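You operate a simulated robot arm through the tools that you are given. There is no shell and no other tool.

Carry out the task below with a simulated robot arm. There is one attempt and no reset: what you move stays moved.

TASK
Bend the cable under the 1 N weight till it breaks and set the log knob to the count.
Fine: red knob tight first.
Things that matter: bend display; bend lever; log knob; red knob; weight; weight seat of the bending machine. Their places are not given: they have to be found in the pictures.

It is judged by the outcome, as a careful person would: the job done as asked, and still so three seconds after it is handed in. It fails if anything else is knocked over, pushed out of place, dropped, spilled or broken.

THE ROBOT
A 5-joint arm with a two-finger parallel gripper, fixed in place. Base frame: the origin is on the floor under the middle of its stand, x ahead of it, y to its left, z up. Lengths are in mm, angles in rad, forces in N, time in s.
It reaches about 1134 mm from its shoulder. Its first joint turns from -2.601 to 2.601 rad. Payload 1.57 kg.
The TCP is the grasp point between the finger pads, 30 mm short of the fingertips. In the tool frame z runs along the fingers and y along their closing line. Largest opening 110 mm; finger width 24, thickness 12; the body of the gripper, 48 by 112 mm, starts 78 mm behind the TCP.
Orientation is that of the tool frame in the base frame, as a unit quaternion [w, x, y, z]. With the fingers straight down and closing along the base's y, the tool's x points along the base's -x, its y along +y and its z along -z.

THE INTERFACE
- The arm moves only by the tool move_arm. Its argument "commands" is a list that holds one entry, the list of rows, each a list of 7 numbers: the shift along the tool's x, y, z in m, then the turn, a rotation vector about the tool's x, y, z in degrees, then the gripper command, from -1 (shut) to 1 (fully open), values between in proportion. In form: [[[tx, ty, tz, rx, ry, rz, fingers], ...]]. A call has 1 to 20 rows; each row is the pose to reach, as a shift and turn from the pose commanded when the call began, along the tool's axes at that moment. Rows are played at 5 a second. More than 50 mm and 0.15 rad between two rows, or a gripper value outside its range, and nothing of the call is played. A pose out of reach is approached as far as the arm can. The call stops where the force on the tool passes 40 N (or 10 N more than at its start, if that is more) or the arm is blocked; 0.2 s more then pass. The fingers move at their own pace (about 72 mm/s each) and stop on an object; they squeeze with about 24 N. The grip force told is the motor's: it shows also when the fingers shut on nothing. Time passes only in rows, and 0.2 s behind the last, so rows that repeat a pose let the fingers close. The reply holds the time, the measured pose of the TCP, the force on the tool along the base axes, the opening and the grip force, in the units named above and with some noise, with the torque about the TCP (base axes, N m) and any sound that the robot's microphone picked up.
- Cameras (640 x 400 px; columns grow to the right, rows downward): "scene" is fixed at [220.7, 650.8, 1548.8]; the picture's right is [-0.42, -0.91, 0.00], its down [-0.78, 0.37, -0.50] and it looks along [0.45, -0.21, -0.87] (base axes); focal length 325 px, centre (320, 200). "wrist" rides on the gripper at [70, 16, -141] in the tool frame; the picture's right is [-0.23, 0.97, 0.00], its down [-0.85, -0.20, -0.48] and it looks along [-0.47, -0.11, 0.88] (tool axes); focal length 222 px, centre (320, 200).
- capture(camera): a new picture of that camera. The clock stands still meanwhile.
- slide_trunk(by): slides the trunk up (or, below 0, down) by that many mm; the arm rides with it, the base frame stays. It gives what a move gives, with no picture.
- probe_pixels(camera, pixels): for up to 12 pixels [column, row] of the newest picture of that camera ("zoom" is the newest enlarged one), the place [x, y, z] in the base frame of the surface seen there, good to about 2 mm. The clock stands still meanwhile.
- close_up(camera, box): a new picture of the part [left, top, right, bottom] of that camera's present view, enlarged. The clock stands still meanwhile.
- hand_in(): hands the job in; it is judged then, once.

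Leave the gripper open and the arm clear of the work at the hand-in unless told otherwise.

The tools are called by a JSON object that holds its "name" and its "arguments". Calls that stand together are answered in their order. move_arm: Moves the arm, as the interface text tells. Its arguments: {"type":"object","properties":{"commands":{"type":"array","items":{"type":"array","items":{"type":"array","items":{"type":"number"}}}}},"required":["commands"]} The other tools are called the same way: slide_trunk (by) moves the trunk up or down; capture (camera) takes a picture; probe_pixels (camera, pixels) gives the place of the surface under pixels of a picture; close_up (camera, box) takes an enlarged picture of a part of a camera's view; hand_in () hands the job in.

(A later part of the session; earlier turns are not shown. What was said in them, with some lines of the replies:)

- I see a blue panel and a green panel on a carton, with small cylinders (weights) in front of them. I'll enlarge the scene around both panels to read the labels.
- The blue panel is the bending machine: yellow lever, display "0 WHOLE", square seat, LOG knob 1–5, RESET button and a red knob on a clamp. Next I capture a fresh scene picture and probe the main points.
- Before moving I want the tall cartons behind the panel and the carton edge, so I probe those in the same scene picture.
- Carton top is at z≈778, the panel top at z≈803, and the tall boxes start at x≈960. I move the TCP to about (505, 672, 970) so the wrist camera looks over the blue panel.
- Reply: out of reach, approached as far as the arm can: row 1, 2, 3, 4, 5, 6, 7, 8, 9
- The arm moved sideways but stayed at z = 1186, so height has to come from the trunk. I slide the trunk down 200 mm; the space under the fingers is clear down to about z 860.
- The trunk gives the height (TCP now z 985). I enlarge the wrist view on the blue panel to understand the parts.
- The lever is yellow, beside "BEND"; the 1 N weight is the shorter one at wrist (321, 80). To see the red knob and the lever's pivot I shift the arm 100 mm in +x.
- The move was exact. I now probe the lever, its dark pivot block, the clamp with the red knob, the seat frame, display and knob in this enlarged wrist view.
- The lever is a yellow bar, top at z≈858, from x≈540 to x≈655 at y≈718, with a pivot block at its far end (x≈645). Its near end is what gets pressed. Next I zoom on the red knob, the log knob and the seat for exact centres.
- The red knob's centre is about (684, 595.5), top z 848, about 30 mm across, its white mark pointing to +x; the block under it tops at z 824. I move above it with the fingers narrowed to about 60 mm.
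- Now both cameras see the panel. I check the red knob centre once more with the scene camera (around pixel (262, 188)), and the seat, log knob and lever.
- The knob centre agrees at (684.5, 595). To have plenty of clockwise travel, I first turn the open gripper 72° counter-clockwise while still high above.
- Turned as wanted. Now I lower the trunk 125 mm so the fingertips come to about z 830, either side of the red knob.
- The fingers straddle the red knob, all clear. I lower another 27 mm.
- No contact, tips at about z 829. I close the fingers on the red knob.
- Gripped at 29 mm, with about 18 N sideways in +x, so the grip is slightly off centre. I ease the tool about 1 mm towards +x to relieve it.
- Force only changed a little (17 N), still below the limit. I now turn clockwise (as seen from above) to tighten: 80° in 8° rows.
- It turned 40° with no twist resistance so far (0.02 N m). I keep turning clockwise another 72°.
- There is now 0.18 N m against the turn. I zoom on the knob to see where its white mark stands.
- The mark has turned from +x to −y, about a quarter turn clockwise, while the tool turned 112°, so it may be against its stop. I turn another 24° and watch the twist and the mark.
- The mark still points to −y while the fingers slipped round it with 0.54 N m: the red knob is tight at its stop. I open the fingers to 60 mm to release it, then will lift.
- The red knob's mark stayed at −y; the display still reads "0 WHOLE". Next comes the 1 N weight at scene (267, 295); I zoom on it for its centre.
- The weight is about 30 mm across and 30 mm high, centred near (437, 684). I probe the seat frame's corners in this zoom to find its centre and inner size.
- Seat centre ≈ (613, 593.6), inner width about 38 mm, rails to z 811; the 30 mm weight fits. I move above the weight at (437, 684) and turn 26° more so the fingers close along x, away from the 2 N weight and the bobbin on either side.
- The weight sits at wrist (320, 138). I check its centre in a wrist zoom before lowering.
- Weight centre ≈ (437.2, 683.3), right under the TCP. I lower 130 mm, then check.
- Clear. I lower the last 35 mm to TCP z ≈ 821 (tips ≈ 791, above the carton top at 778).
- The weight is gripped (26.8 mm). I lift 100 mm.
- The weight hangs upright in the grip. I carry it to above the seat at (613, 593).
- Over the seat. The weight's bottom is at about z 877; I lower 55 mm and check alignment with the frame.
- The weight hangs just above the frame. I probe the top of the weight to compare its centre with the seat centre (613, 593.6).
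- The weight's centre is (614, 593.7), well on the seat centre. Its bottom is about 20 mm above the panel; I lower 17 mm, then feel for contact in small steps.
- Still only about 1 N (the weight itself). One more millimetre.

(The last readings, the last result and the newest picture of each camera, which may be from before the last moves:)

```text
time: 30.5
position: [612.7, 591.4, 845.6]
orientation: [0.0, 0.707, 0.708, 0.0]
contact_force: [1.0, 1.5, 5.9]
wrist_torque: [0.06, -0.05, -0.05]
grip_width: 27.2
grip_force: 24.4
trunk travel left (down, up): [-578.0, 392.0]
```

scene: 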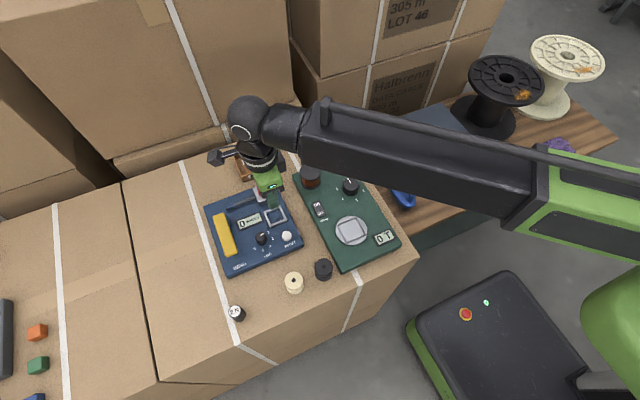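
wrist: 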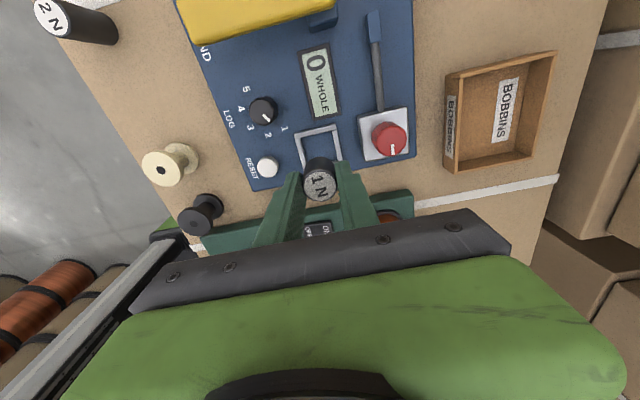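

Contact now: 6 N upward, so the weight rests on the seat. I open the fingers to about 50 mm; the tips are at z≈815, above the rails.

{"name": "move_arm", "arguments": {"commands": [[[0, 0, 0, 0, 0, 0, -0.4], [0, 0, 0, 0, 0, 0, -0.2], [0, 0, 0, 0, 0, 0, -0.1], [0, 0, 0, 0, 0, 0, -0.1]]]}}

{"name": "slide_trunk", "arguments": {"by": 110}}

{"name": "capture", "arguments": {"camera": "scene"}}

{"name": "close_up", "arguments": {"camera": "wrist", "box": [200, 0, 440, 200]}}

```text
time: 31.5
position: [613.7, 592.5, 844.7]
orientation: [0.0, 0.706, 0.708, 0.0]
contact_force: [0.2, 0.4, -0.3]
wrist_torque: [0.03, 0.0, 0.05]
grip_width: 49.4
grip_force: 0.0
trunk travel left (down, up): [-578.0, 392.0]
```

```text
time: 33.0
position: [613.3, 593.6, 954.2]
orientation: [0.0, 0.707, 0.707, 0.0]
contact_force: [-0.2, -0.2, 0.2]
wrist_torque: [0.0, 0.01, -0.01]
grip_width: 49.7
grip_force: 0.1
trunk travel left (down, up): [-688.0, 282.0]
```

```text
taken
```

scene: 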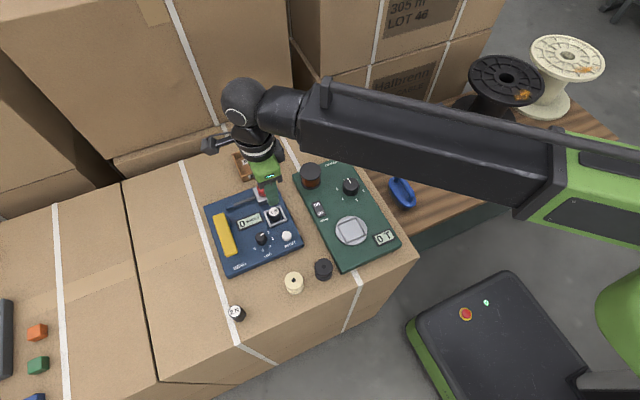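

```text
2.00 times, centred on (320, 100) of wrist
```

zoom: 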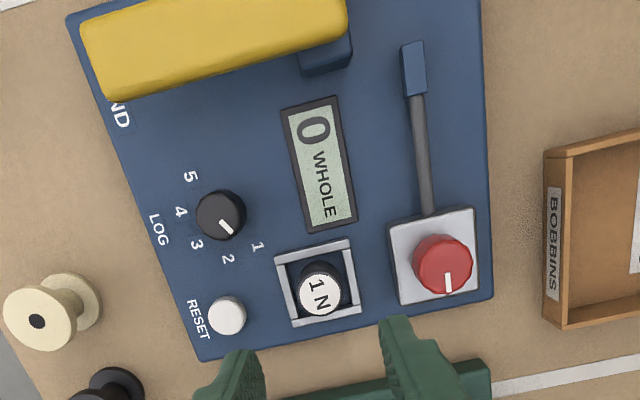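

The 1 N weight stands upright in the seat and the display reads "0 WHOLE". Next the lever: I zoom on it in the scene view to find its ends and pivot.

{"name": "close_up", "arguments": {"camera": "scene", "box": [203, 200, 253, 275]}}

{"name": "probe_pixels", "arguments": {"camera": "zoom", "pixels": [[260, 90], [290, 80], [285, 150], [300, 200], [320, 250], [325, 275], [305, 275], [345, 270], [330, 285], [350, 290], [340, 290], [310, 130]]}}

```text
5.33 times, centred on (228, 238) of scene
```

zoom: 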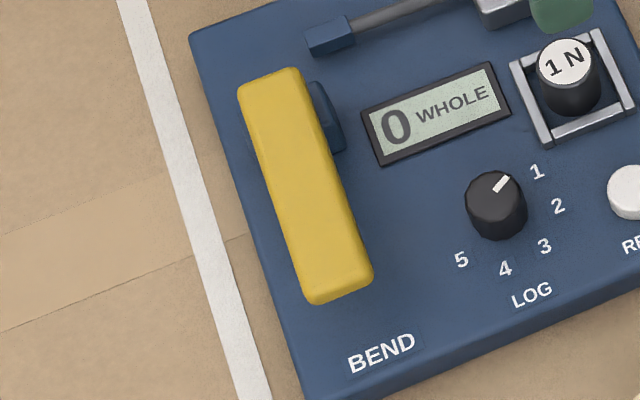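

```text
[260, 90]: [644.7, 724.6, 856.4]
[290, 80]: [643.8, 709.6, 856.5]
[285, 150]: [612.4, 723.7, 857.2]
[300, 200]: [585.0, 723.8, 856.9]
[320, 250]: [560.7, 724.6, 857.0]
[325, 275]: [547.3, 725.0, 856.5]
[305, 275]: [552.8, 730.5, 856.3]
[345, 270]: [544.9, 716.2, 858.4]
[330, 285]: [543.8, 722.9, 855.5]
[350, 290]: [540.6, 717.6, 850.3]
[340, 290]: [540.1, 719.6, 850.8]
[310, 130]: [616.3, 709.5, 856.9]
```

The lever spans x≈541–655, y≈706–732, top z≈857, with its pivot near x≈642. I move above its free end at (553, 719) with the fingers shut, to press it down.

{"name": "move_arm", "arguments": {"commands": [[[0.0314, -0.0151, 0, 0, 0, 0, -0.5], [0.0627, -0.0302, 0, 0, 0, 0, -1], [0.0941, -0.0452, 0, 0, 0, 0, -1], [0.1254, -0.0603, 0, 0, 0, 0, -1], [0.1254, -0.0603, 0, 0, 0, 0, -1]]]}}

{"name": "capture", "arguments": {"camera": "scene"}}

{"name": "capture", "arguments": {"camera": "wrist"}}

```text
time: 34.2
position: [552.1, 719.2, 954.0]
orientation: [0.0, 0.706, 0.708, 0.001]
contact_force: [0.0, 0.8, 0.3]
wrist_torque: [-0.02, 0.01, 0.03]
grip_width: 0.2
grip_force: 21.5
trunk travel left (down, up): [-688.0, 282.0]
```

```text
taken
```

scene: 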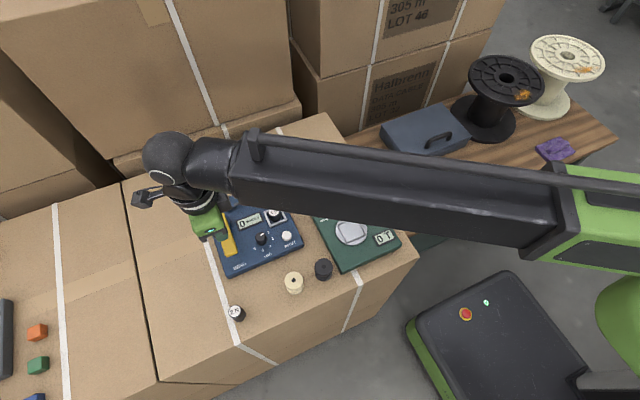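

```text
taken
```

wrist: 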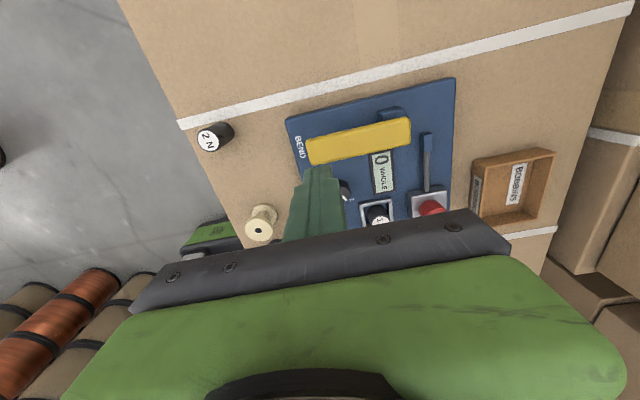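

The display stays visible in both views. I lower 64 mm to bring the tips just above the lever, then press in small steps.

{"name": "slide_trunk", "arguments": {"by": -64}}

{"name": "slide_trunk", "arguments": {"by": -6}}

```text
time: 35.2
position: [553.6, 719.5, 890.7]
orientation: [0.0, 0.707, 0.707, 0.0]
contact_force: [0.3, -0.1, 0.4]
wrist_torque: [-0.01, 0.0, 0.0]
grip_width: 0.0
grip_force: 21.1
trunk travel left (down, up): [-624.0, 346.0]
```

```text
time: 35.7
position: [554.7, 718.4, 884.8]
orientation: [0.0, 0.708, 0.707, 0.0]
contact_force: [-2.0, 0.3, 2.0]
wrist_torque: [0.0, 0.05, -0.02]
grip_width: 0.0
grip_force: 20.9
trunk travel left (down, up): [-618.0, 352.0]
```

Contact with about 2 N. I press on 8 mm.

{"name": "slide_trunk", "arguments": {"by": -8}}

{"name": "close_up", "arguments": {"camera": "wrist", "box": [260, 60, 480, 220]}}

```text
time: 36.3
position: [553.4, 717.7, 878.1]
orientation: [0.0, 0.707, 0.707, -0.001]
contact_force: [-4.3, 0.3, 3.4]
wrist_torque: [0.02, 0.12, 0.02]
grip_width: 0.2
grip_force: 21.2
trunk travel left (down, up): [-610.0, 360.0]
```

```text
2.50 times, centred on (370, 140) of wrist
```

zoom: 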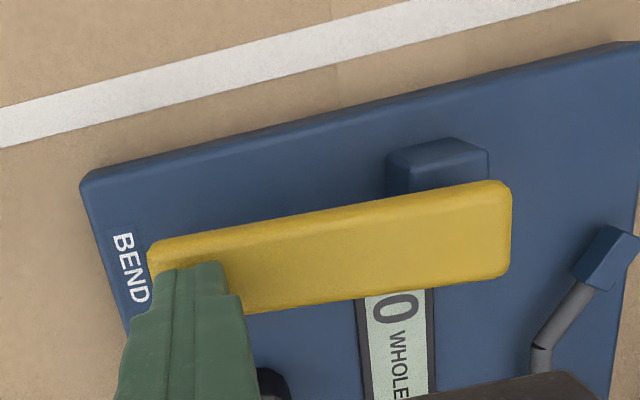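

The lever tilts and the grey arm bends with it, with light force. I continue down 10 mm at a time until it bottoms out.

{"name": "slide_trunk", "arguments": {"by": -10}}

{"name": "slide_trunk", "arguments": {"by": -6}}

{"name": "close_up", "arguments": {"camera": "wrist", "box": [260, 60, 480, 220]}}

```text
time: 36.9
position: [553.6, 718.2, 866.8]
orientation: [0.001, 0.708, 0.706, 0.0]
contact_force: [-5.0, 0.3, 4.6]
wrist_torque: [0.03, 0.1, 0.01]
grip_width: 0.1
grip_force: 21.0
trunk travel left (down, up): [-600.0, 370.0]
```

```text
time: 37.3
position: [553.9, 718.3, 866.2]
orientation: [-0.001, 0.707, 0.707, 0.004]
contact_force: [-3.0, -2.2, 32.6]
wrist_torque: [-0.12, -0.27, -0.05]
grip_width: 0.1
grip_force: 21.4
trunk travel left (down, up): [-596.0, 374.0]
stopped: the force on the tool passed its limit at 51 N (the readings are from after the stop); the commanded pose is now the measured one
```

```text
2.50 times, centred on (370, 140) of wrist
```

zoom: 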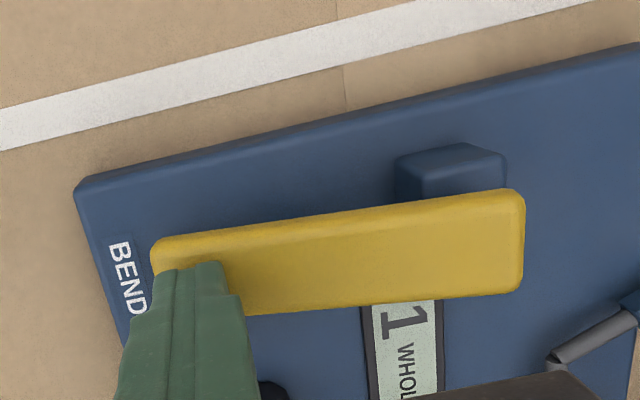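

The lever bottomed out and the display counts "1 WHOLE". I lift 26 mm so the lever can return, then look.

{"name": "slide_trunk", "arguments": {"by": 26}}

{"name": "close_up", "arguments": {"camera": "wrist", "box": [260, 60, 480, 220]}}

{"name": "close_up", "arguments": {"camera": "scene", "box": [195, 165, 315, 280]}}

```text
time: 38.1
position: [556.0, 719.4, 889.6]
orientation: [0.0, 0.707, 0.707, 0.003]
contact_force: [0.3, 0.9, 1.2]
wrist_torque: [0.0, 0.01, -0.01]
grip_width: 0.0
grip_force: 21.2
trunk travel left (down, up): [-622.0, 348.0]
```

```text
2.50 times, centred on (370, 140) of wrist
```

zoom: 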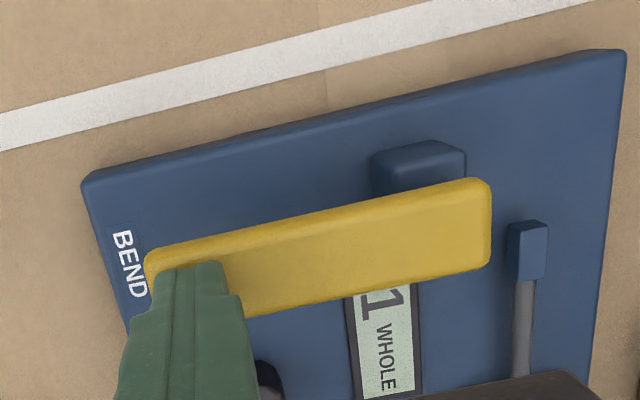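

```text
3.48 times, centred on (255, 222) of scene
```

zoom: 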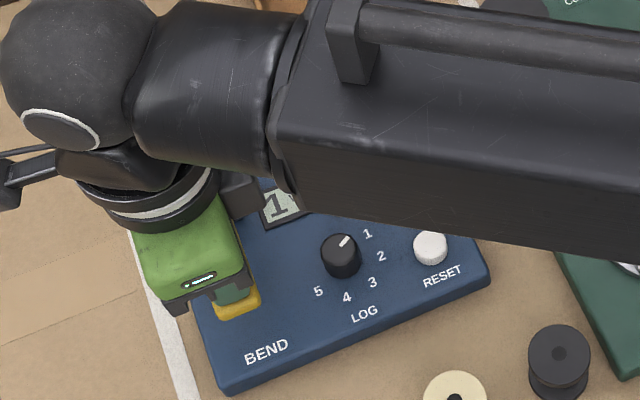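

The lever sprang back and the display holds "1 WHOLE". Second press: down 22 mm, to just short of the stop, then check.

{"name": "slide_trunk", "arguments": {"by": -22}}

{"name": "close_up", "arguments": {"camera": "wrist", "box": [260, 60, 480, 220]}}

```text
time: 38.7
position: [554.1, 720.1, 867.2]
orientation: [0.0, 0.707, 0.707, 0.002]
contact_force: [-7.5, -0.1, 3.6]
wrist_torque: [-0.04, 0.17, 0.01]
grip_width: 0.0
grip_force: 21.2
trunk travel left (down, up): [-600.0, 370.0]
```

```text
2.50 times, centred on (370, 140) of wrist
```

zoom: 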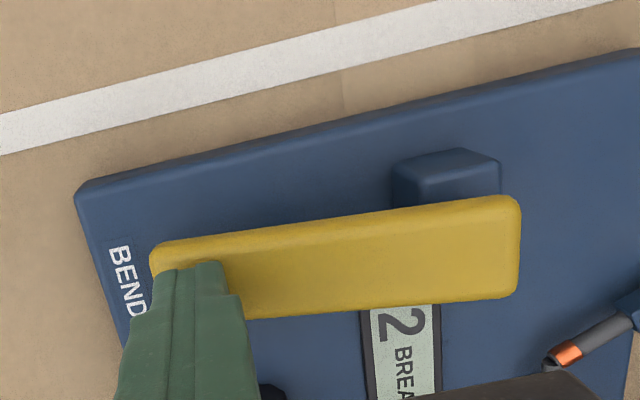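

The display now reads "2 BREA…" and the core shows orange at the bend: the cable broke on the second bend. I lift off the lever and read the display in full.

{"name": "slide_trunk", "arguments": {"by": 90}}

{"name": "capture", "arguments": {"camera": "wrist"}}

{"name": "close_up", "arguments": {"camera": "wrist", "box": [280, 60, 480, 220]}}

{"name": "close_up", "arguments": {"camera": "scene", "box": [195, 165, 315, 280]}}

```text
time: 40.0
position: [555.9, 719.1, 956.1]
orientation: [0.0, 0.707, 0.708, 0.002]
contact_force: [-0.2, 1.0, 0.5]
wrist_torque: [0.01, 0.04, -0.04]
grip_width: 0.1
grip_force: 21.1
trunk travel left (down, up): [-690.0, 280.0]
```

```text
taken
```

wrist: 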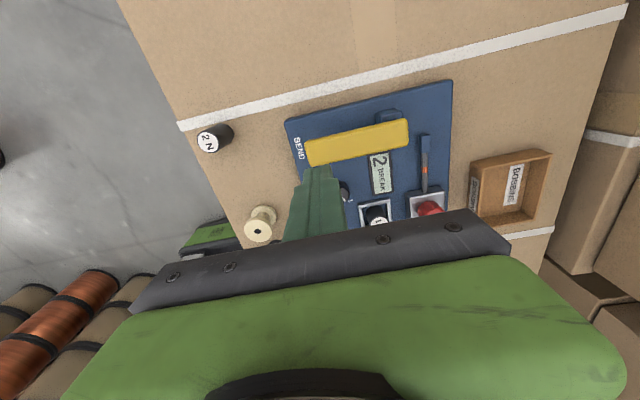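

```text
2.50 times, centred on (380, 140) of wrist
```

zoom: 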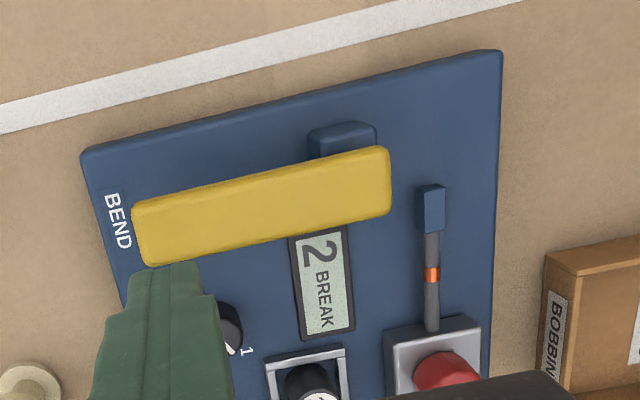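

```text
3.48 times, centred on (255, 222) of scene
```

zoom: 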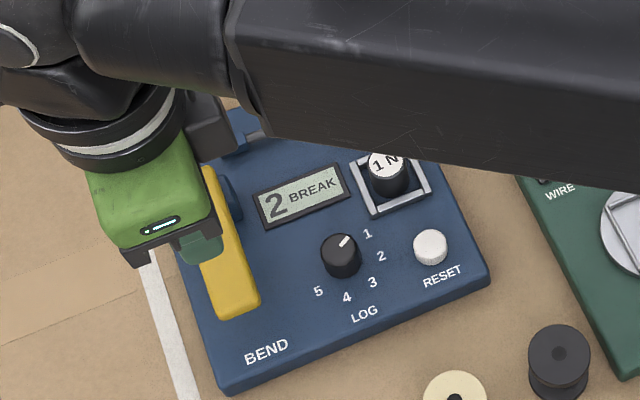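

Display: "2 BREAK", so the log knob must go to 2. It now points at 1. I zoom on the log knob in the scene view and probe its top, its mark and the digits.

{"name": "close_up", "arguments": {"camera": "scene", "box": [240, 220, 290, 262]}}

```text
9.52 times, centred on (265, 241) of scene
```

zoom: 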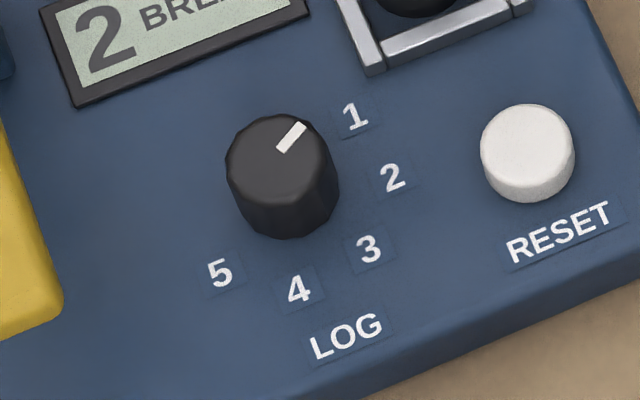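

{"name": "probe_pixels", "arguments": {"camera": "zoom", "pixels": [[275, 160], [235, 165], [320, 160], [270, 125], [285, 190], [302, 130], [283, 147], [355, 117], [392, 177], [369, 250], [298, 290], [220, 273]]}}

```text
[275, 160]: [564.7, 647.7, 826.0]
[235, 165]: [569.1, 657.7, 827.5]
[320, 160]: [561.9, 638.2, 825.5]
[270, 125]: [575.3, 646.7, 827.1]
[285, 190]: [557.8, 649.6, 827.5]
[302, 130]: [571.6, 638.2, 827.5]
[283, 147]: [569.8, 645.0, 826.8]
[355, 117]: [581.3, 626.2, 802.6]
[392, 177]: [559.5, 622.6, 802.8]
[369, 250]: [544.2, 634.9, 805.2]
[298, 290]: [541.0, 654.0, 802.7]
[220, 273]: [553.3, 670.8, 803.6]
```

Knob centre ≈ (566, 648), top z 827, about 25 mm across; its mark points at 1 (≈ −60°), and 2 is about 46–50° further clockwise. I move over it, turning the gripper 70° back so there is clockwise travel, with fingers opened to about 50 mm.

{"name": "move_arm", "arguments": {"commands": [[[-0.0079, 0.0012, 0, 0, 0, -7.8, -0.8], [-0.0159, 0.0023, 0, 0, 0, -15.6, -0.5], [-0.0238, 0.0035, 0, 0, 0, -23.4, -0.1], [-0.0318, 0.0047, 0, 0, 0, -31.2, -0.1], [-0.0397, 0.0058, 0, 0, 0, -39, -0.1], [-0.0477, 0.007, 0, 0, 0, -46.8, -0.1], [-0.0556, 0.0082, 0, 0, 0, -54.6, -0.1], [-0.0636, 0.0093, 0, 0, 0, -62.4, -0.1], [-0.0715, 0.0105, 0, 0, 0, -70, -0.1], [-0.0715, 0.0105, 0, 0, 0, -70, -0.1]]]}}

{"name": "capture", "arguments": {"camera": "wrist"}}

{"name": "capture", "arguments": {"camera": "scene"}}

```text
time: 42.2
position: [565.3, 647.1, 956.5]
orientation: [0.002, 0.173, 0.985, 0.003]
contact_force: [0.3, 0.1, 0.2]
wrist_torque: [0.03, 0.0, 0.03]
grip_width: 49.3
grip_force: 0.0
trunk travel left (down, up): [-690.0, 280.0]
```

```text
taken
```

wrist: 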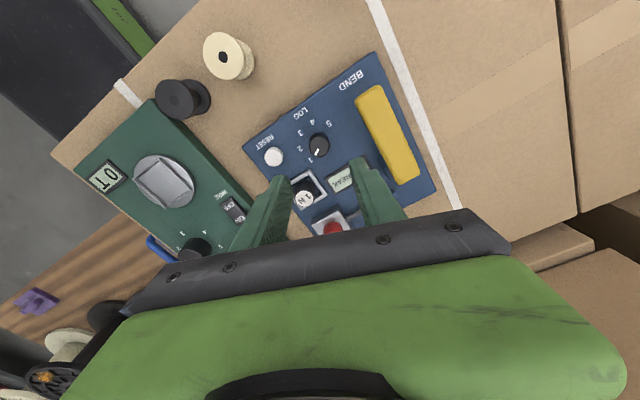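

```text
taken
```

scene: 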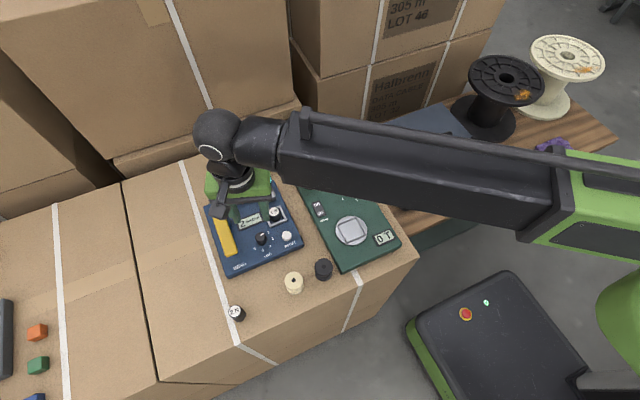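

Over the log knob, seen at wrist (320, 146). I zoom to confirm its centre and mark direction from above.

{"name": "close_up", "arguments": {"camera": "wrist", "box": [285, 110, 355, 170]}}

{"name": "probe_pixels", "arguments": {"camera": "zoom", "pixels": [[315, 240], [255, 240], [375, 240], [315, 190], [315, 290], [305, 290], [325, 255], [265, 330], [135, 260], [155, 150], [255, 90], [400, 115]]}}

```text
6.67 times, centred on (320, 140) of wrist
```

zoom: 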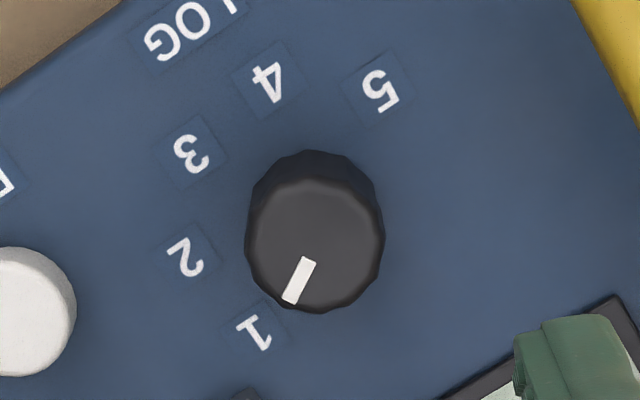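

```text
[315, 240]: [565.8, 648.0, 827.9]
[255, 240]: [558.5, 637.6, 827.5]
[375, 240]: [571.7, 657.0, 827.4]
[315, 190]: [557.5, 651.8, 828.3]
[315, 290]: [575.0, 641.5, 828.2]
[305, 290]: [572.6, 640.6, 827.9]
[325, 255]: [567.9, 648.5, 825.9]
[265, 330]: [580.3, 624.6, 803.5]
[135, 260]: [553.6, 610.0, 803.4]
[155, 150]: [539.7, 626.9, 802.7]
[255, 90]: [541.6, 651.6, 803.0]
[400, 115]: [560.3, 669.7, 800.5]
```

Knob centre refined to ≈ (566.7, 647.5). I shift about 1 mm to it, then lower to TCP z ≈ 841 (tips ≈ 811, panel 803).

{"name": "move_arm", "arguments": {"commands": [[[-0.001, 0.0006, 0, 0, 0, 0, -0.1], [-0.001, 0.0006, 0, 0, 0, 0, -0.1]]]}}

{"name": "slide_trunk", "arguments": {"by": -92}}

{"name": "close_up", "arguments": {"camera": "wrist", "box": [240, 110, 400, 230]}}

{"name": "close_up", "arguments": {"camera": "scene", "box": [225, 200, 305, 260]}}

```text
time: 42.8
position: [567.0, 647.7, 956.5]
orientation: [0.002, 0.174, 0.985, 0.002]
contact_force: [0.2, 0.0, -0.1]
wrist_torque: [-0.02, -0.01, 0.0]
grip_width: 49.5
grip_force: 0.0
trunk travel left (down, up): [-690.0, 280.0]
```

```text
time: 44.1
position: [566.6, 648.6, 865.6]
orientation: [0.001, 0.174, 0.985, 0.003]
contact_force: [0.5, 0.2, 1.3]
wrist_torque: [-0.02, -0.03, -0.01]
grip_width: 49.6
grip_force: 0.2
trunk travel left (down, up): [-598.0, 372.0]
```

```text
3.33 times, centred on (320, 170) of wrist
```

zoom: 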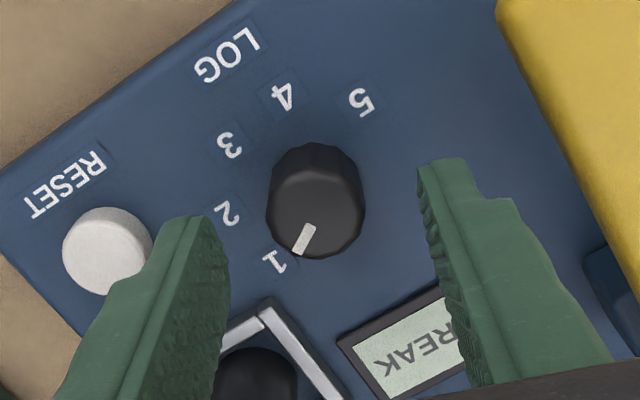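

```text
6.67 times, centred on (265, 230) of scene
```

zoom: 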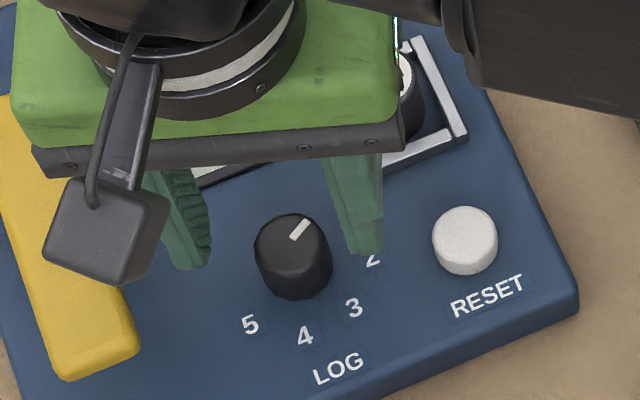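

All clear around the knob. I lower the last 25 mm and close on the knob.

{"name": "slide_trunk", "arguments": {"by": -25}}

{"name": "move_arm", "arguments": {"commands": [[[0, 0, 0, 0, 0, 0, -0.4], [0, 0, 0, 0, 0, 0, -0.6], [0, 0, 0, 0, 0, 0, -1], [0, 0, 0, 0, 0, 0, -1], [0, 0, 0, 0, 0, 0, -1]]]}}

```text
time: 44.8
position: [567.0, 649.0, 839.6]
orientation: [0.001, 0.174, 0.985, 0.002]
contact_force: [-0.6, 0.5, 0.4]
wrist_torque: [0.03, 0.01, -0.02]
grip_width: 49.4
grip_force: 0.0
trunk travel left (down, up): [-573.0, 397.0]
```

```text
time: 46.0
position: [564.6, 647.0, 838.3]
orientation: [0.002, 0.174, 0.985, 0.002]
contact_force: [-10.0, -19.3, -11.8]
wrist_torque: [-0.6, 0.06, -0.02]
grip_width: 25.2
grip_force: 36.5
trunk travel left (down, up): [-573.0, 397.0]
```

Gripped at 25 mm with a side load of about 20 N towards −y; I ease 1.5 mm that way along the closing line, then turn 24° clockwise and look.

{"name": "move_arm", "arguments": {"commands": [[[0, -0.001, 0, 0, 0, 0, -1], [0, -0.002, 0, 0, 0, 0, -1], [0, -0.002, 0, 0, 0, 0, -1]]]}}

{"name": "move_arm", "arguments": {"commands": [[[0, 0, 0, 0, 0, 6, -1], [0, 0, 0, 0, 0, 12, -1], [0, 0, 0, 0, 0, 18, -1], [0, 0, 0, 0, 0, 24, -1], [0, 0, 0, 0, 0, 24, -1]]]}}

{"name": "close_up", "arguments": {"camera": "wrist", "box": [240, 110, 400, 230]}}

```text
time: 46.8
position: [567.7, 646.8, 839.9]
orientation: [0.001, 0.174, 0.985, 0.003]
contact_force: [-3.1, -6.6, -2.3]
wrist_torque: [-0.02, 0.81, 0.01]
grip_width: 25.2
grip_force: 36.6
trunk travel left (down, up): [-573.0, 397.0]
```

```text
time: 48.0
position: [565.7, 648.7, 839.6]
orientation: [0.001, 0.375, 0.927, 0.003]
contact_force: [4.9, 7.2, 9.0]
wrist_torque: [-0.22, -0.73, 0.01]
grip_width: 25.0
grip_force: 36.7
trunk travel left (down, up): [-573.0, 397.0]
```

```text
3.33 times, centred on (320, 170) of wrist
```

zoom: 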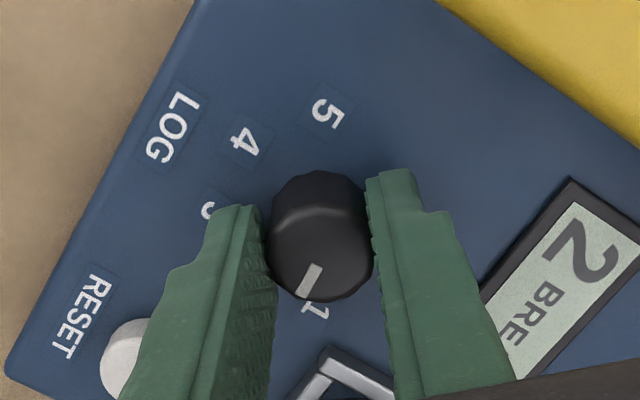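

The mark moved with the gripper and is now past 1, about half way to 2. I turn another 24°.

{"name": "move_arm", "arguments": {"commands": [[[0, 0, 0, 0, 0, 6, -1], [0, 0, 0, 0, 0, 12, -1], [0, 0, 0, 0, 0, 18, -1], [0, 0, 0, 0, 0, 24, -1], [0, 0, 0, 0, 0, 24, -1]]]}}

{"name": "close_up", "arguments": {"camera": "wrist", "box": [240, 110, 400, 230]}}

{"name": "close_up", "arguments": {"camera": "scene", "box": [225, 200, 305, 260]}}

```text
time: 49.2
position: [566.2, 647.8, 839.8]
orientation: [0.001, 0.56, 0.828, 0.004]
contact_force: [14.0, 18.1, 18.6]
wrist_torque: [0.28, -0.73, 0.04]
grip_width: 25.3
grip_force: 36.7
trunk travel left (down, up): [-573.0, 397.0]
```

```text
3.33 times, centred on (320, 170) of wrist
```

zoom: 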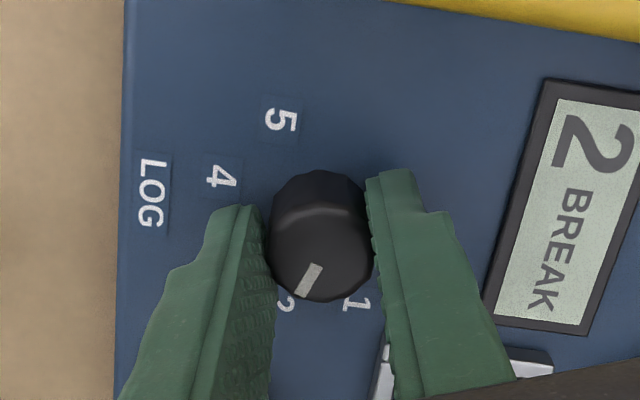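

```text
6.67 times, centred on (265, 230) of scene
```

zoom: 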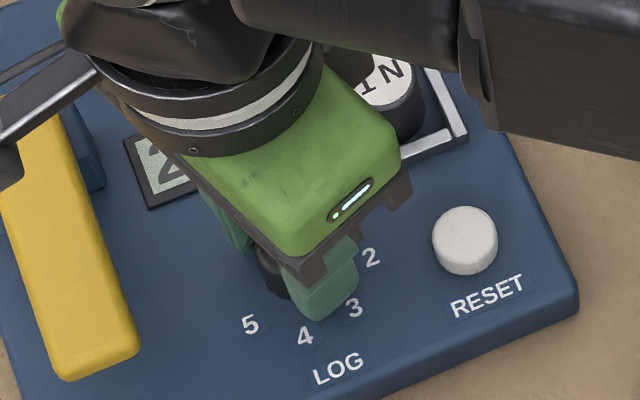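

The mark now points at 2 in the wrist view. I open the fingers to release and lift clear to check.

{"name": "move_arm", "arguments": {"commands": [[[0, 0, 0, 0, 0, 0, -0.3], [0, 0, 0, 0, 0, 0, -0.1], [0, 0, 0, 0, 0, 0, -0.1], [0, 0, 0, 0, 0, 0, -0.1]]]}}

{"name": "slide_trunk", "arguments": {"by": 60}}

{"name": "close_up", "arguments": {"camera": "wrist", "box": [260, 100, 380, 200]}}

{"name": "close_up", "arguments": {"camera": "scene", "box": [240, 220, 290, 262]}}

```text
time: 50.2
position: [566.1, 646.3, 840.5]
orientation: [0.0, 0.559, 0.829, 0.003]
contact_force: [0.1, -0.2, 0.4]
wrist_torque: [0.01, 0.02, -0.02]
grip_width: 49.4
grip_force: 0.0
trunk travel left (down, up): [-573.0, 397.0]
```

```text
time: 51.2
position: [565.8, 647.0, 899.8]
orientation: [0.001, 0.559, 0.829, 0.003]
contact_force: [-0.4, 0.2, 0.1]
wrist_torque: [0.03, 0.01, 0.02]
grip_width: 49.5
grip_force: 0.1
trunk travel left (down, up): [-633.0, 337.0]
```

```text
4.00 times, centred on (320, 150) of wrist
```

zoom: 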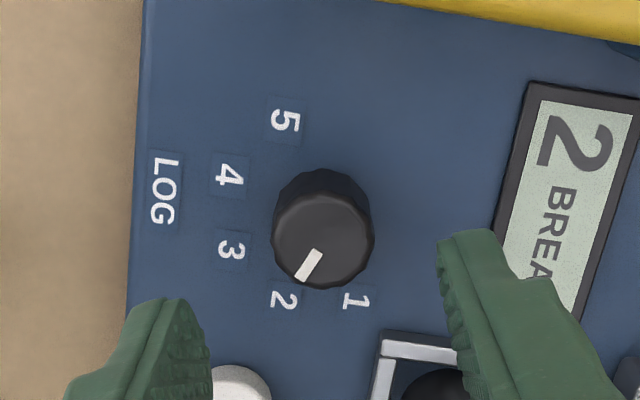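

```text
9.52 times, centred on (265, 241) of scene
```

zoom: 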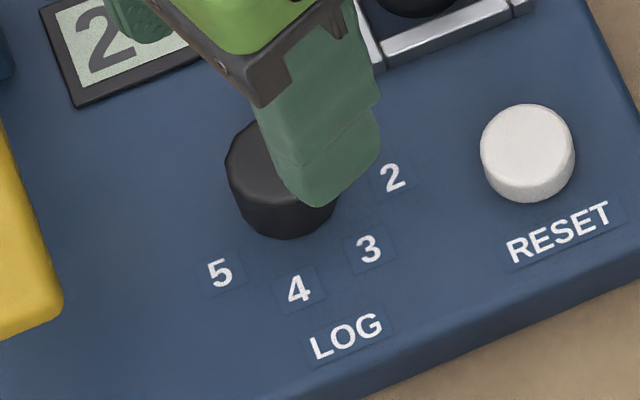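

It seems to point at 2. I lift further and move the gripper away to (680, 600) for an unobstructed scene view of the knob.

{"name": "slide_trunk", "arguments": {"by": 90}}

{"name": "move_arm", "arguments": {"commands": [[[-0.028, 0.022, 0, 0, 0, 0, 0.3], [-0.056, 0.044, 0, 0, 0, 0, 0.6], [-0.084, 0.068, 0, 0, 0, 0, 1], [-0.084, 0.09, 0, 0, 0, 0, 1]]]}}

{"name": "capture", "arguments": {"camera": "scene"}}

{"name": "close_up", "arguments": {"camera": "scene", "box": [240, 220, 290, 262]}}

```text
time: 52.4
position: [565.7, 646.7, 989.6]
orientation: [0.001, 0.559, 0.829, 0.003]
contact_force: [0.0, 0.1, 0.2]
wrist_torque: [-0.01, 0.0, 0.0]
grip_width: 49.4
grip_force: 0.1
trunk travel left (down, up): [-723.0, 247.0]
```

```text
time: 53.4
position: [682.9, 602.6, 989.5]
orientation: [0.0, 0.559, 0.829, 0.003]
contact_force: [-0.3, -1.1, -0.2]
wrist_torque: [0.01, -0.02, 0.0]
grip_width: 110.0
grip_force: 0.1
trunk travel left (down, up): [-723.0, 247.0]
```

```text
taken
```

scene: 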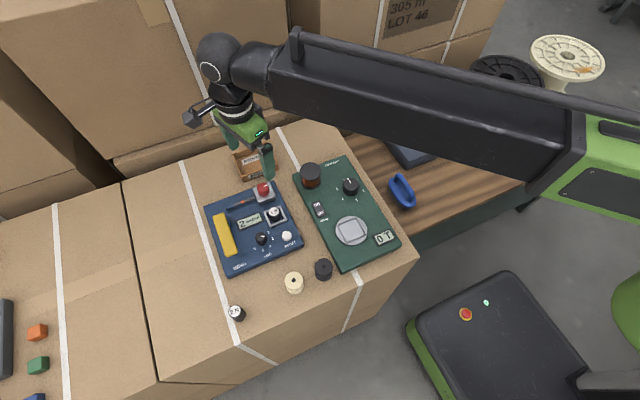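

```text
9.52 times, centred on (265, 241) of scene
```

zoom: 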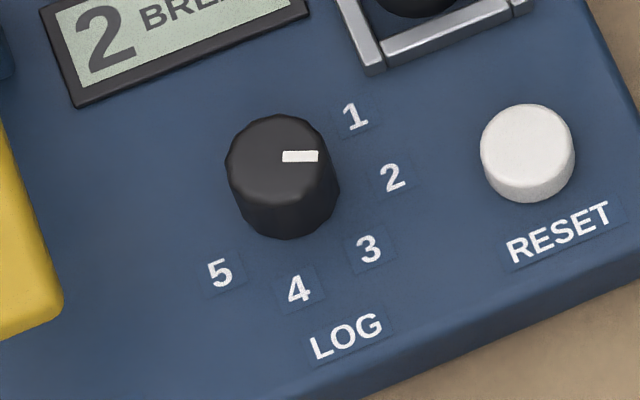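

The mark now lies near 2 but I want it exact. I zoom tightly on the knob top to measure the mark's direction.

{"name": "close_up", "arguments": {"camera": "scene", "box": [252, 228, 288, 250]}}

{"name": "probe_pixels", "arguments": {"camera": "zoom", "pixels": [[270, 155], [335, 155], [250, 160], [205, 160]]}}

{"name": "close_up", "arguments": {"camera": "wrist", "box": [200, 0, 360, 130]}}

```text
16.00 times, centred on (270, 239) of scene
```

zoom: 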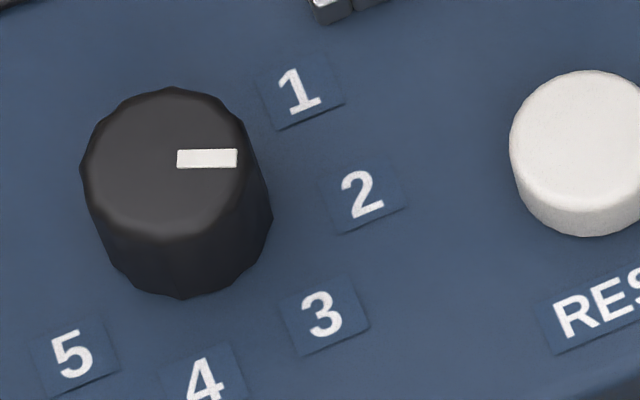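

```text
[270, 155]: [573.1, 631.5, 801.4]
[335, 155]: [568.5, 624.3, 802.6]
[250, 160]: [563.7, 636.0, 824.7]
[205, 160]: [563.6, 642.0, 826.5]
```

```text
3.08 times, centred on (280, 65) of wrist
```

zoom: 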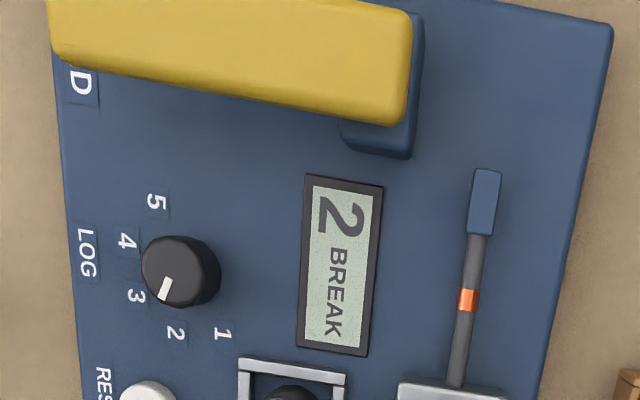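

By my geometry the mark stands at about −114° while digit 2 lies at about −104°, so it may be ~10° past 2. I check with a tight wrist zoom on the knob, from the other side.

{"name": "close_up", "arguments": {"camera": "wrist", "box": [210, 65, 260, 120]}}

{"name": "probe_pixels", "arguments": {"camera": "zoom", "pixels": [[300, 160], [240, 245], [255, 225], [220, 245], [295, 350], [175, 240], [410, 350], [150, 90], [230, 10]]}}

```text
7.27 times, centred on (235, 92) of wrist
```

zoom: 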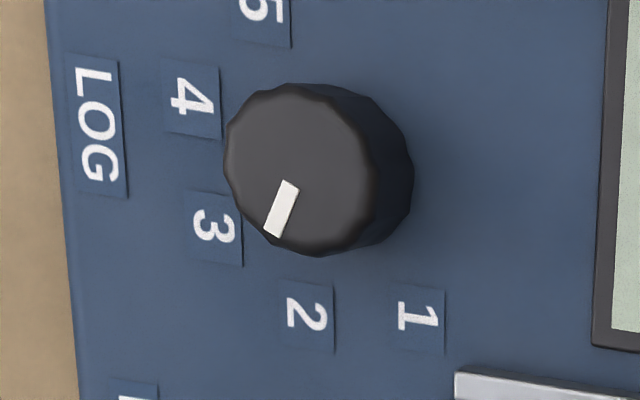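

```text
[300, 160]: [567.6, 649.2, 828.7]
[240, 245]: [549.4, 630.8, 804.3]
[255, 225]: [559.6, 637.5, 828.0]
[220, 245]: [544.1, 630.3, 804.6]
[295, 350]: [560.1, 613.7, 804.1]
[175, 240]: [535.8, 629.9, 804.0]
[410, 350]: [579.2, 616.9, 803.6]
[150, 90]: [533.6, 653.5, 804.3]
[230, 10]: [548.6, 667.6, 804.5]
```

Both views agree: the mark is at about −113.5°, digit 2 at about −105°, so it overshot 2 by roughly 8°. I go back over the knob at the same gripper angle, with 50 mm opening, to trim it back.

{"name": "move_arm", "arguments": {"commands": [[[0.0, -0.022, 0, 0, 0, 0, 0.3], [0.028, -0.045, 0, 0, 0, 0, -0.1], [0.056, -0.067, 0, 0, 0, 0, -0.1], [0.0844, -0.0891, 0, 0, 0, 0, -0.1], [0.0844, -0.0891, 0, 0, 0, 0, -0.1]]]}}

{"name": "slide_trunk", "arguments": {"by": -110}}

{"name": "close_up", "arguments": {"camera": "wrist", "box": [240, 110, 400, 230]}}

```text
time: 54.6
position: [565.5, 647.7, 990.6]
orientation: [0.001, 0.559, 0.829, 0.002]
contact_force: [0.2, -0.8, -0.5]
wrist_torque: [-0.02, 0.02, -0.04]
grip_width: 49.5
grip_force: 0.0
trunk travel left (down, up): [-723.0, 247.0]
```

```text
time: 56.0
position: [567.2, 647.7, 879.1]
orientation: [0.001, 0.56, 0.829, 0.004]
contact_force: [-0.6, 0.4, -0.4]
wrist_torque: [-0.02, -0.02, -0.03]
grip_width: 49.6
grip_force: 0.0
trunk travel left (down, up): [-613.0, 357.0]
```

```text
3.33 times, centred on (320, 170) of wrist
```

zoom: 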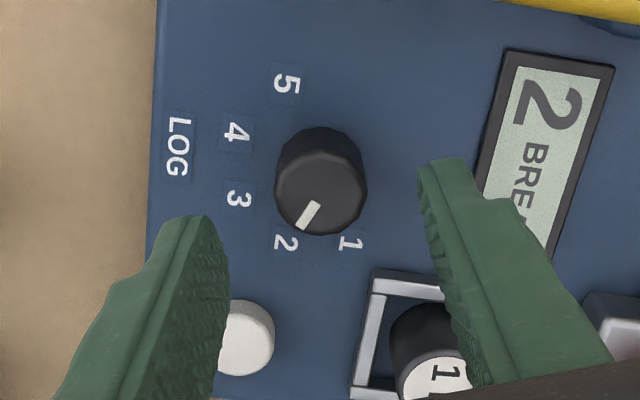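

Centred over the knob with clearance around. I lower 39 mm, close, and turn back 8.5° counter-clockwise.

{"name": "slide_trunk", "arguments": {"by": -39}}

{"name": "move_arm", "arguments": {"commands": [[[0, 0, 0, 0, 0, 0, -0.4], [0, 0, 0, 0, 0, 0, -0.6], [0, 0, 0, 0, 0, 0, -1], [0, 0, 0, 0, 0, 0, -1], [0, 0, 0, 0, 0, 0, -1]]]}}

{"name": "close_up", "arguments": {"camera": "wrist", "box": [240, 110, 400, 230]}}

```text
time: 56.9
position: [567.4, 648.5, 841.3]
orientation: [0.001, 0.559, 0.829, 0.003]
contact_force: [-0.2, -0.2, 0.0]
wrist_torque: [-0.02, -0.03, 0.0]
grip_width: 49.3
grip_force: 0.1
trunk travel left (down, up): [-574.0, 396.0]
```

```text
time: 58.1
position: [565.6, 648.1, 840.5]
orientation: [0.001, 0.559, 0.829, 0.004]
contact_force: [0.6, 0.5, 1.1]
wrist_torque: [0.0, -0.04, 0.03]
grip_width: 25.4
grip_force: 37.0
trunk travel left (down, up): [-574.0, 396.0]
```

```text
3.33 times, centred on (320, 170) of wrist
```

zoom: 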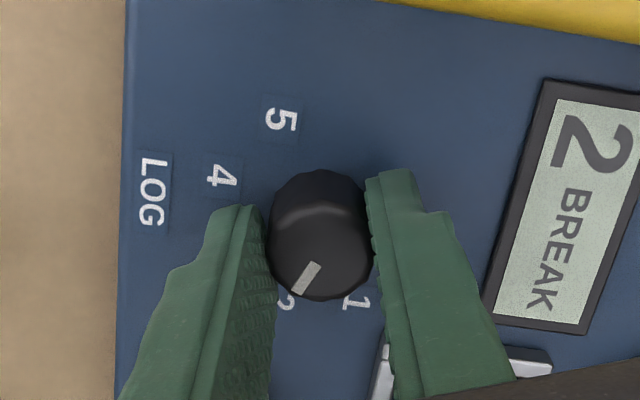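

Clean grip with no side load. Now I turn 8.5° counter-clockwise.

{"name": "move_arm", "arguments": {"commands": [[[0, 0, 0, 0, 0, -3, -1], [0, 0, 0, 0, 0, -6, -1], [0, 0, 0, 0, 0, -8.5, -1], [0, 0, 0, 0, 0, -8.5, -1], [0, 0, 0, 0, 0, -8.5, -1]]]}}

{"name": "move_arm", "arguments": {"commands": [[[0, 0, 0, 0, 0, 0, -0.3], [0, 0, 0, 0, 0, 0, -0.1], [0, 0, 0, 0, 0, 0, -0.1], [0, 0, 0, 0, 0, 0, -0.1]]]}}

{"name": "slide_trunk", "arguments": {"by": 149}}

{"name": "close_up", "arguments": {"camera": "wrist", "box": [285, 110, 355, 170]}}

```text
time: 59.3
position: [566.1, 647.4, 840.8]
orientation: [0.001, 0.496, 0.868, 0.003]
contact_force: [2.6, 1.1, 3.1]
wrist_torque: [0.69, 0.32, -0.02]
grip_width: 25.1
grip_force: 36.4
trunk travel left (down, up): [-574.0, 396.0]
```

```text
time: 60.3
position: [566.9, 646.7, 840.8]
orientation: [0.001, 0.496, 0.868, 0.003]
contact_force: [-0.9, -0.1, -0.3]
wrist_torque: [0.01, 0.02, -0.04]
grip_width: 49.5
grip_force: 0.1
trunk travel left (down, up): [-574.0, 396.0]
```

```text
time: 62.0
position: [566.1, 647.3, 989.6]
orientation: [0.001, 0.496, 0.868, 0.003]
contact_force: [0.9, 0.9, 0.2]
wrist_torque: [0.04, -0.01, -0.02]
grip_width: 49.6
grip_force: 0.1
trunk travel left (down, up): [-723.0, 247.0]
```

```text
6.67 times, centred on (320, 140) of wrist
```

zoom: 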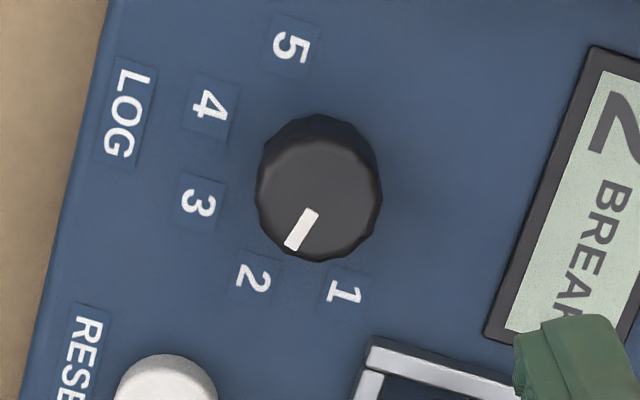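

I move aside again to (683, 602), opening the gripper, and view the knob from the scene camera.

{"name": "move_arm", "arguments": {"commands": [[[-0.0327, 0.026, 0, 0, 0, 0, 0.3], [-0.0655, 0.052, 0, 0, 0, 0, 0.6], [-0.0982, 0.078, 0, 0, 0, 0, 1], [-0.0982, 0.078, 0, 0, 0, 0, 1]]]}}

{"name": "close_up", "arguments": {"camera": "scene", "box": [252, 228, 288, 250]}}

{"name": "close_up", "arguments": {"camera": "scene", "box": [195, 165, 315, 280]}}

```text
time: 63.0
position: [682.6, 602.8, 989.6]
orientation: [0.001, 0.497, 0.868, 0.003]
contact_force: [-0.6, 0.1, 0.1]
wrist_torque: [0.02, 0.01, 0.0]
grip_width: 110.2
grip_force: 0.0
trunk travel left (down, up): [-723.0, 247.0]
```

```text
16.00 times, centred on (270, 239) of scene
```

zoom: 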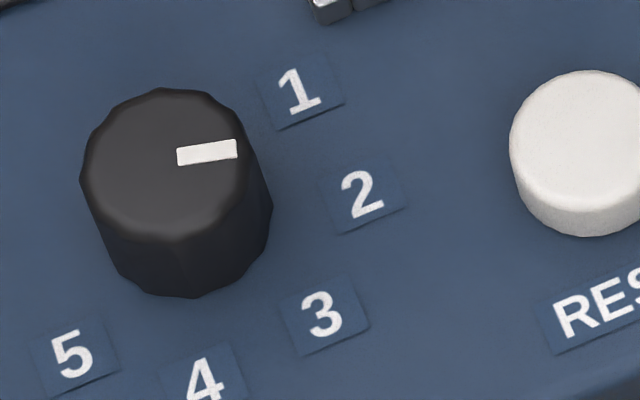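

```text
3.48 times, centred on (255, 222) of scene
```

zoom: 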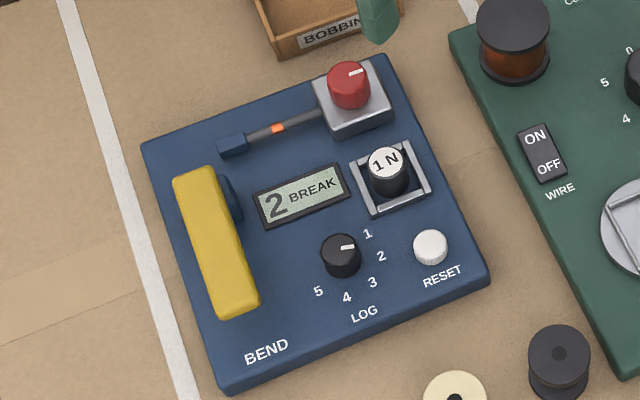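

The mark now reads −107° against digit 2 at −105°: it points at 2. The display shows "2 BREAK", the 1 N weight is in the seat, and the red knob is still tight. I raise the arm clear with the gripper open and take a last look.

{"name": "slide_trunk", "arguments": {"by": 190}}

{"name": "capture", "arguments": {"camera": "scene"}}

{"name": "close_up", "arguments": {"camera": "scene", "box": [195, 165, 345, 330]}}

```text
time: 65.1
position: [683.2, 603.2, 1180.1]
orientation: [0.0, 0.496, 0.868, 0.003]
contact_force: [-0.6, -0.4, -0.7]
wrist_torque: [-0.01, 0.0, -0.01]
grip_width: 110.0
grip_force: 0.0
trunk travel left (down, up): [-913.0, 57.0]
```

```text
taken
```

scene: 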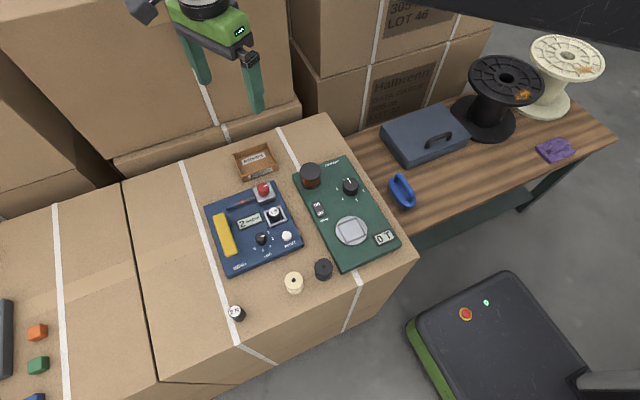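

```text
2.42 times, centred on (270, 248) of scene
```

zoom: 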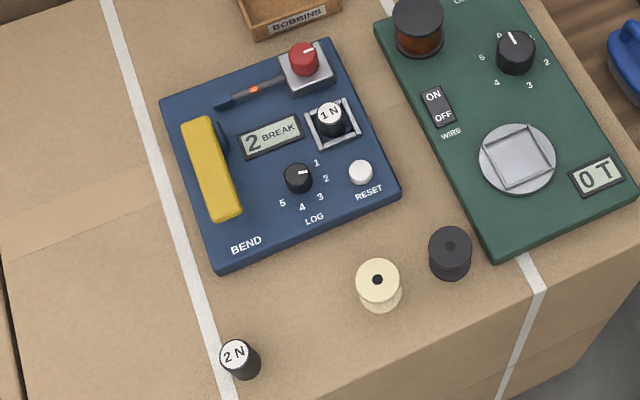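

Everything is in place. The red knob is tight, the 1 N weight is on the seat, the display reads "2 BREAK" and the log knob is on 2. Nothing else has moved, the gripper is open and the arm is clear, so I hand in.

{"name": "hand_in", "arguments": {}}

```text
The job is handed in.
```

The job is handed in. The cable broke on the second bend under the 1 N weight, and the log knob is set to 2.

- **Red knob:** I tightened it first, about a quarter turn clockwise, until it hit its stop and the fingers slipped round it.
- **Bending:** with the 1 N weight in the seat, the display read "1 WHOLE" after the first press and "2 BREAK" after the second.
- **Log knob:** my first turn overshot 2 by about 8°, so I turned it back. In the last measurement it pointed within about 2° of the digit.

In the final picture the 1 N weight was still in the seat and nothing else had moved. The gripper was open and the arm clear when I handed in.
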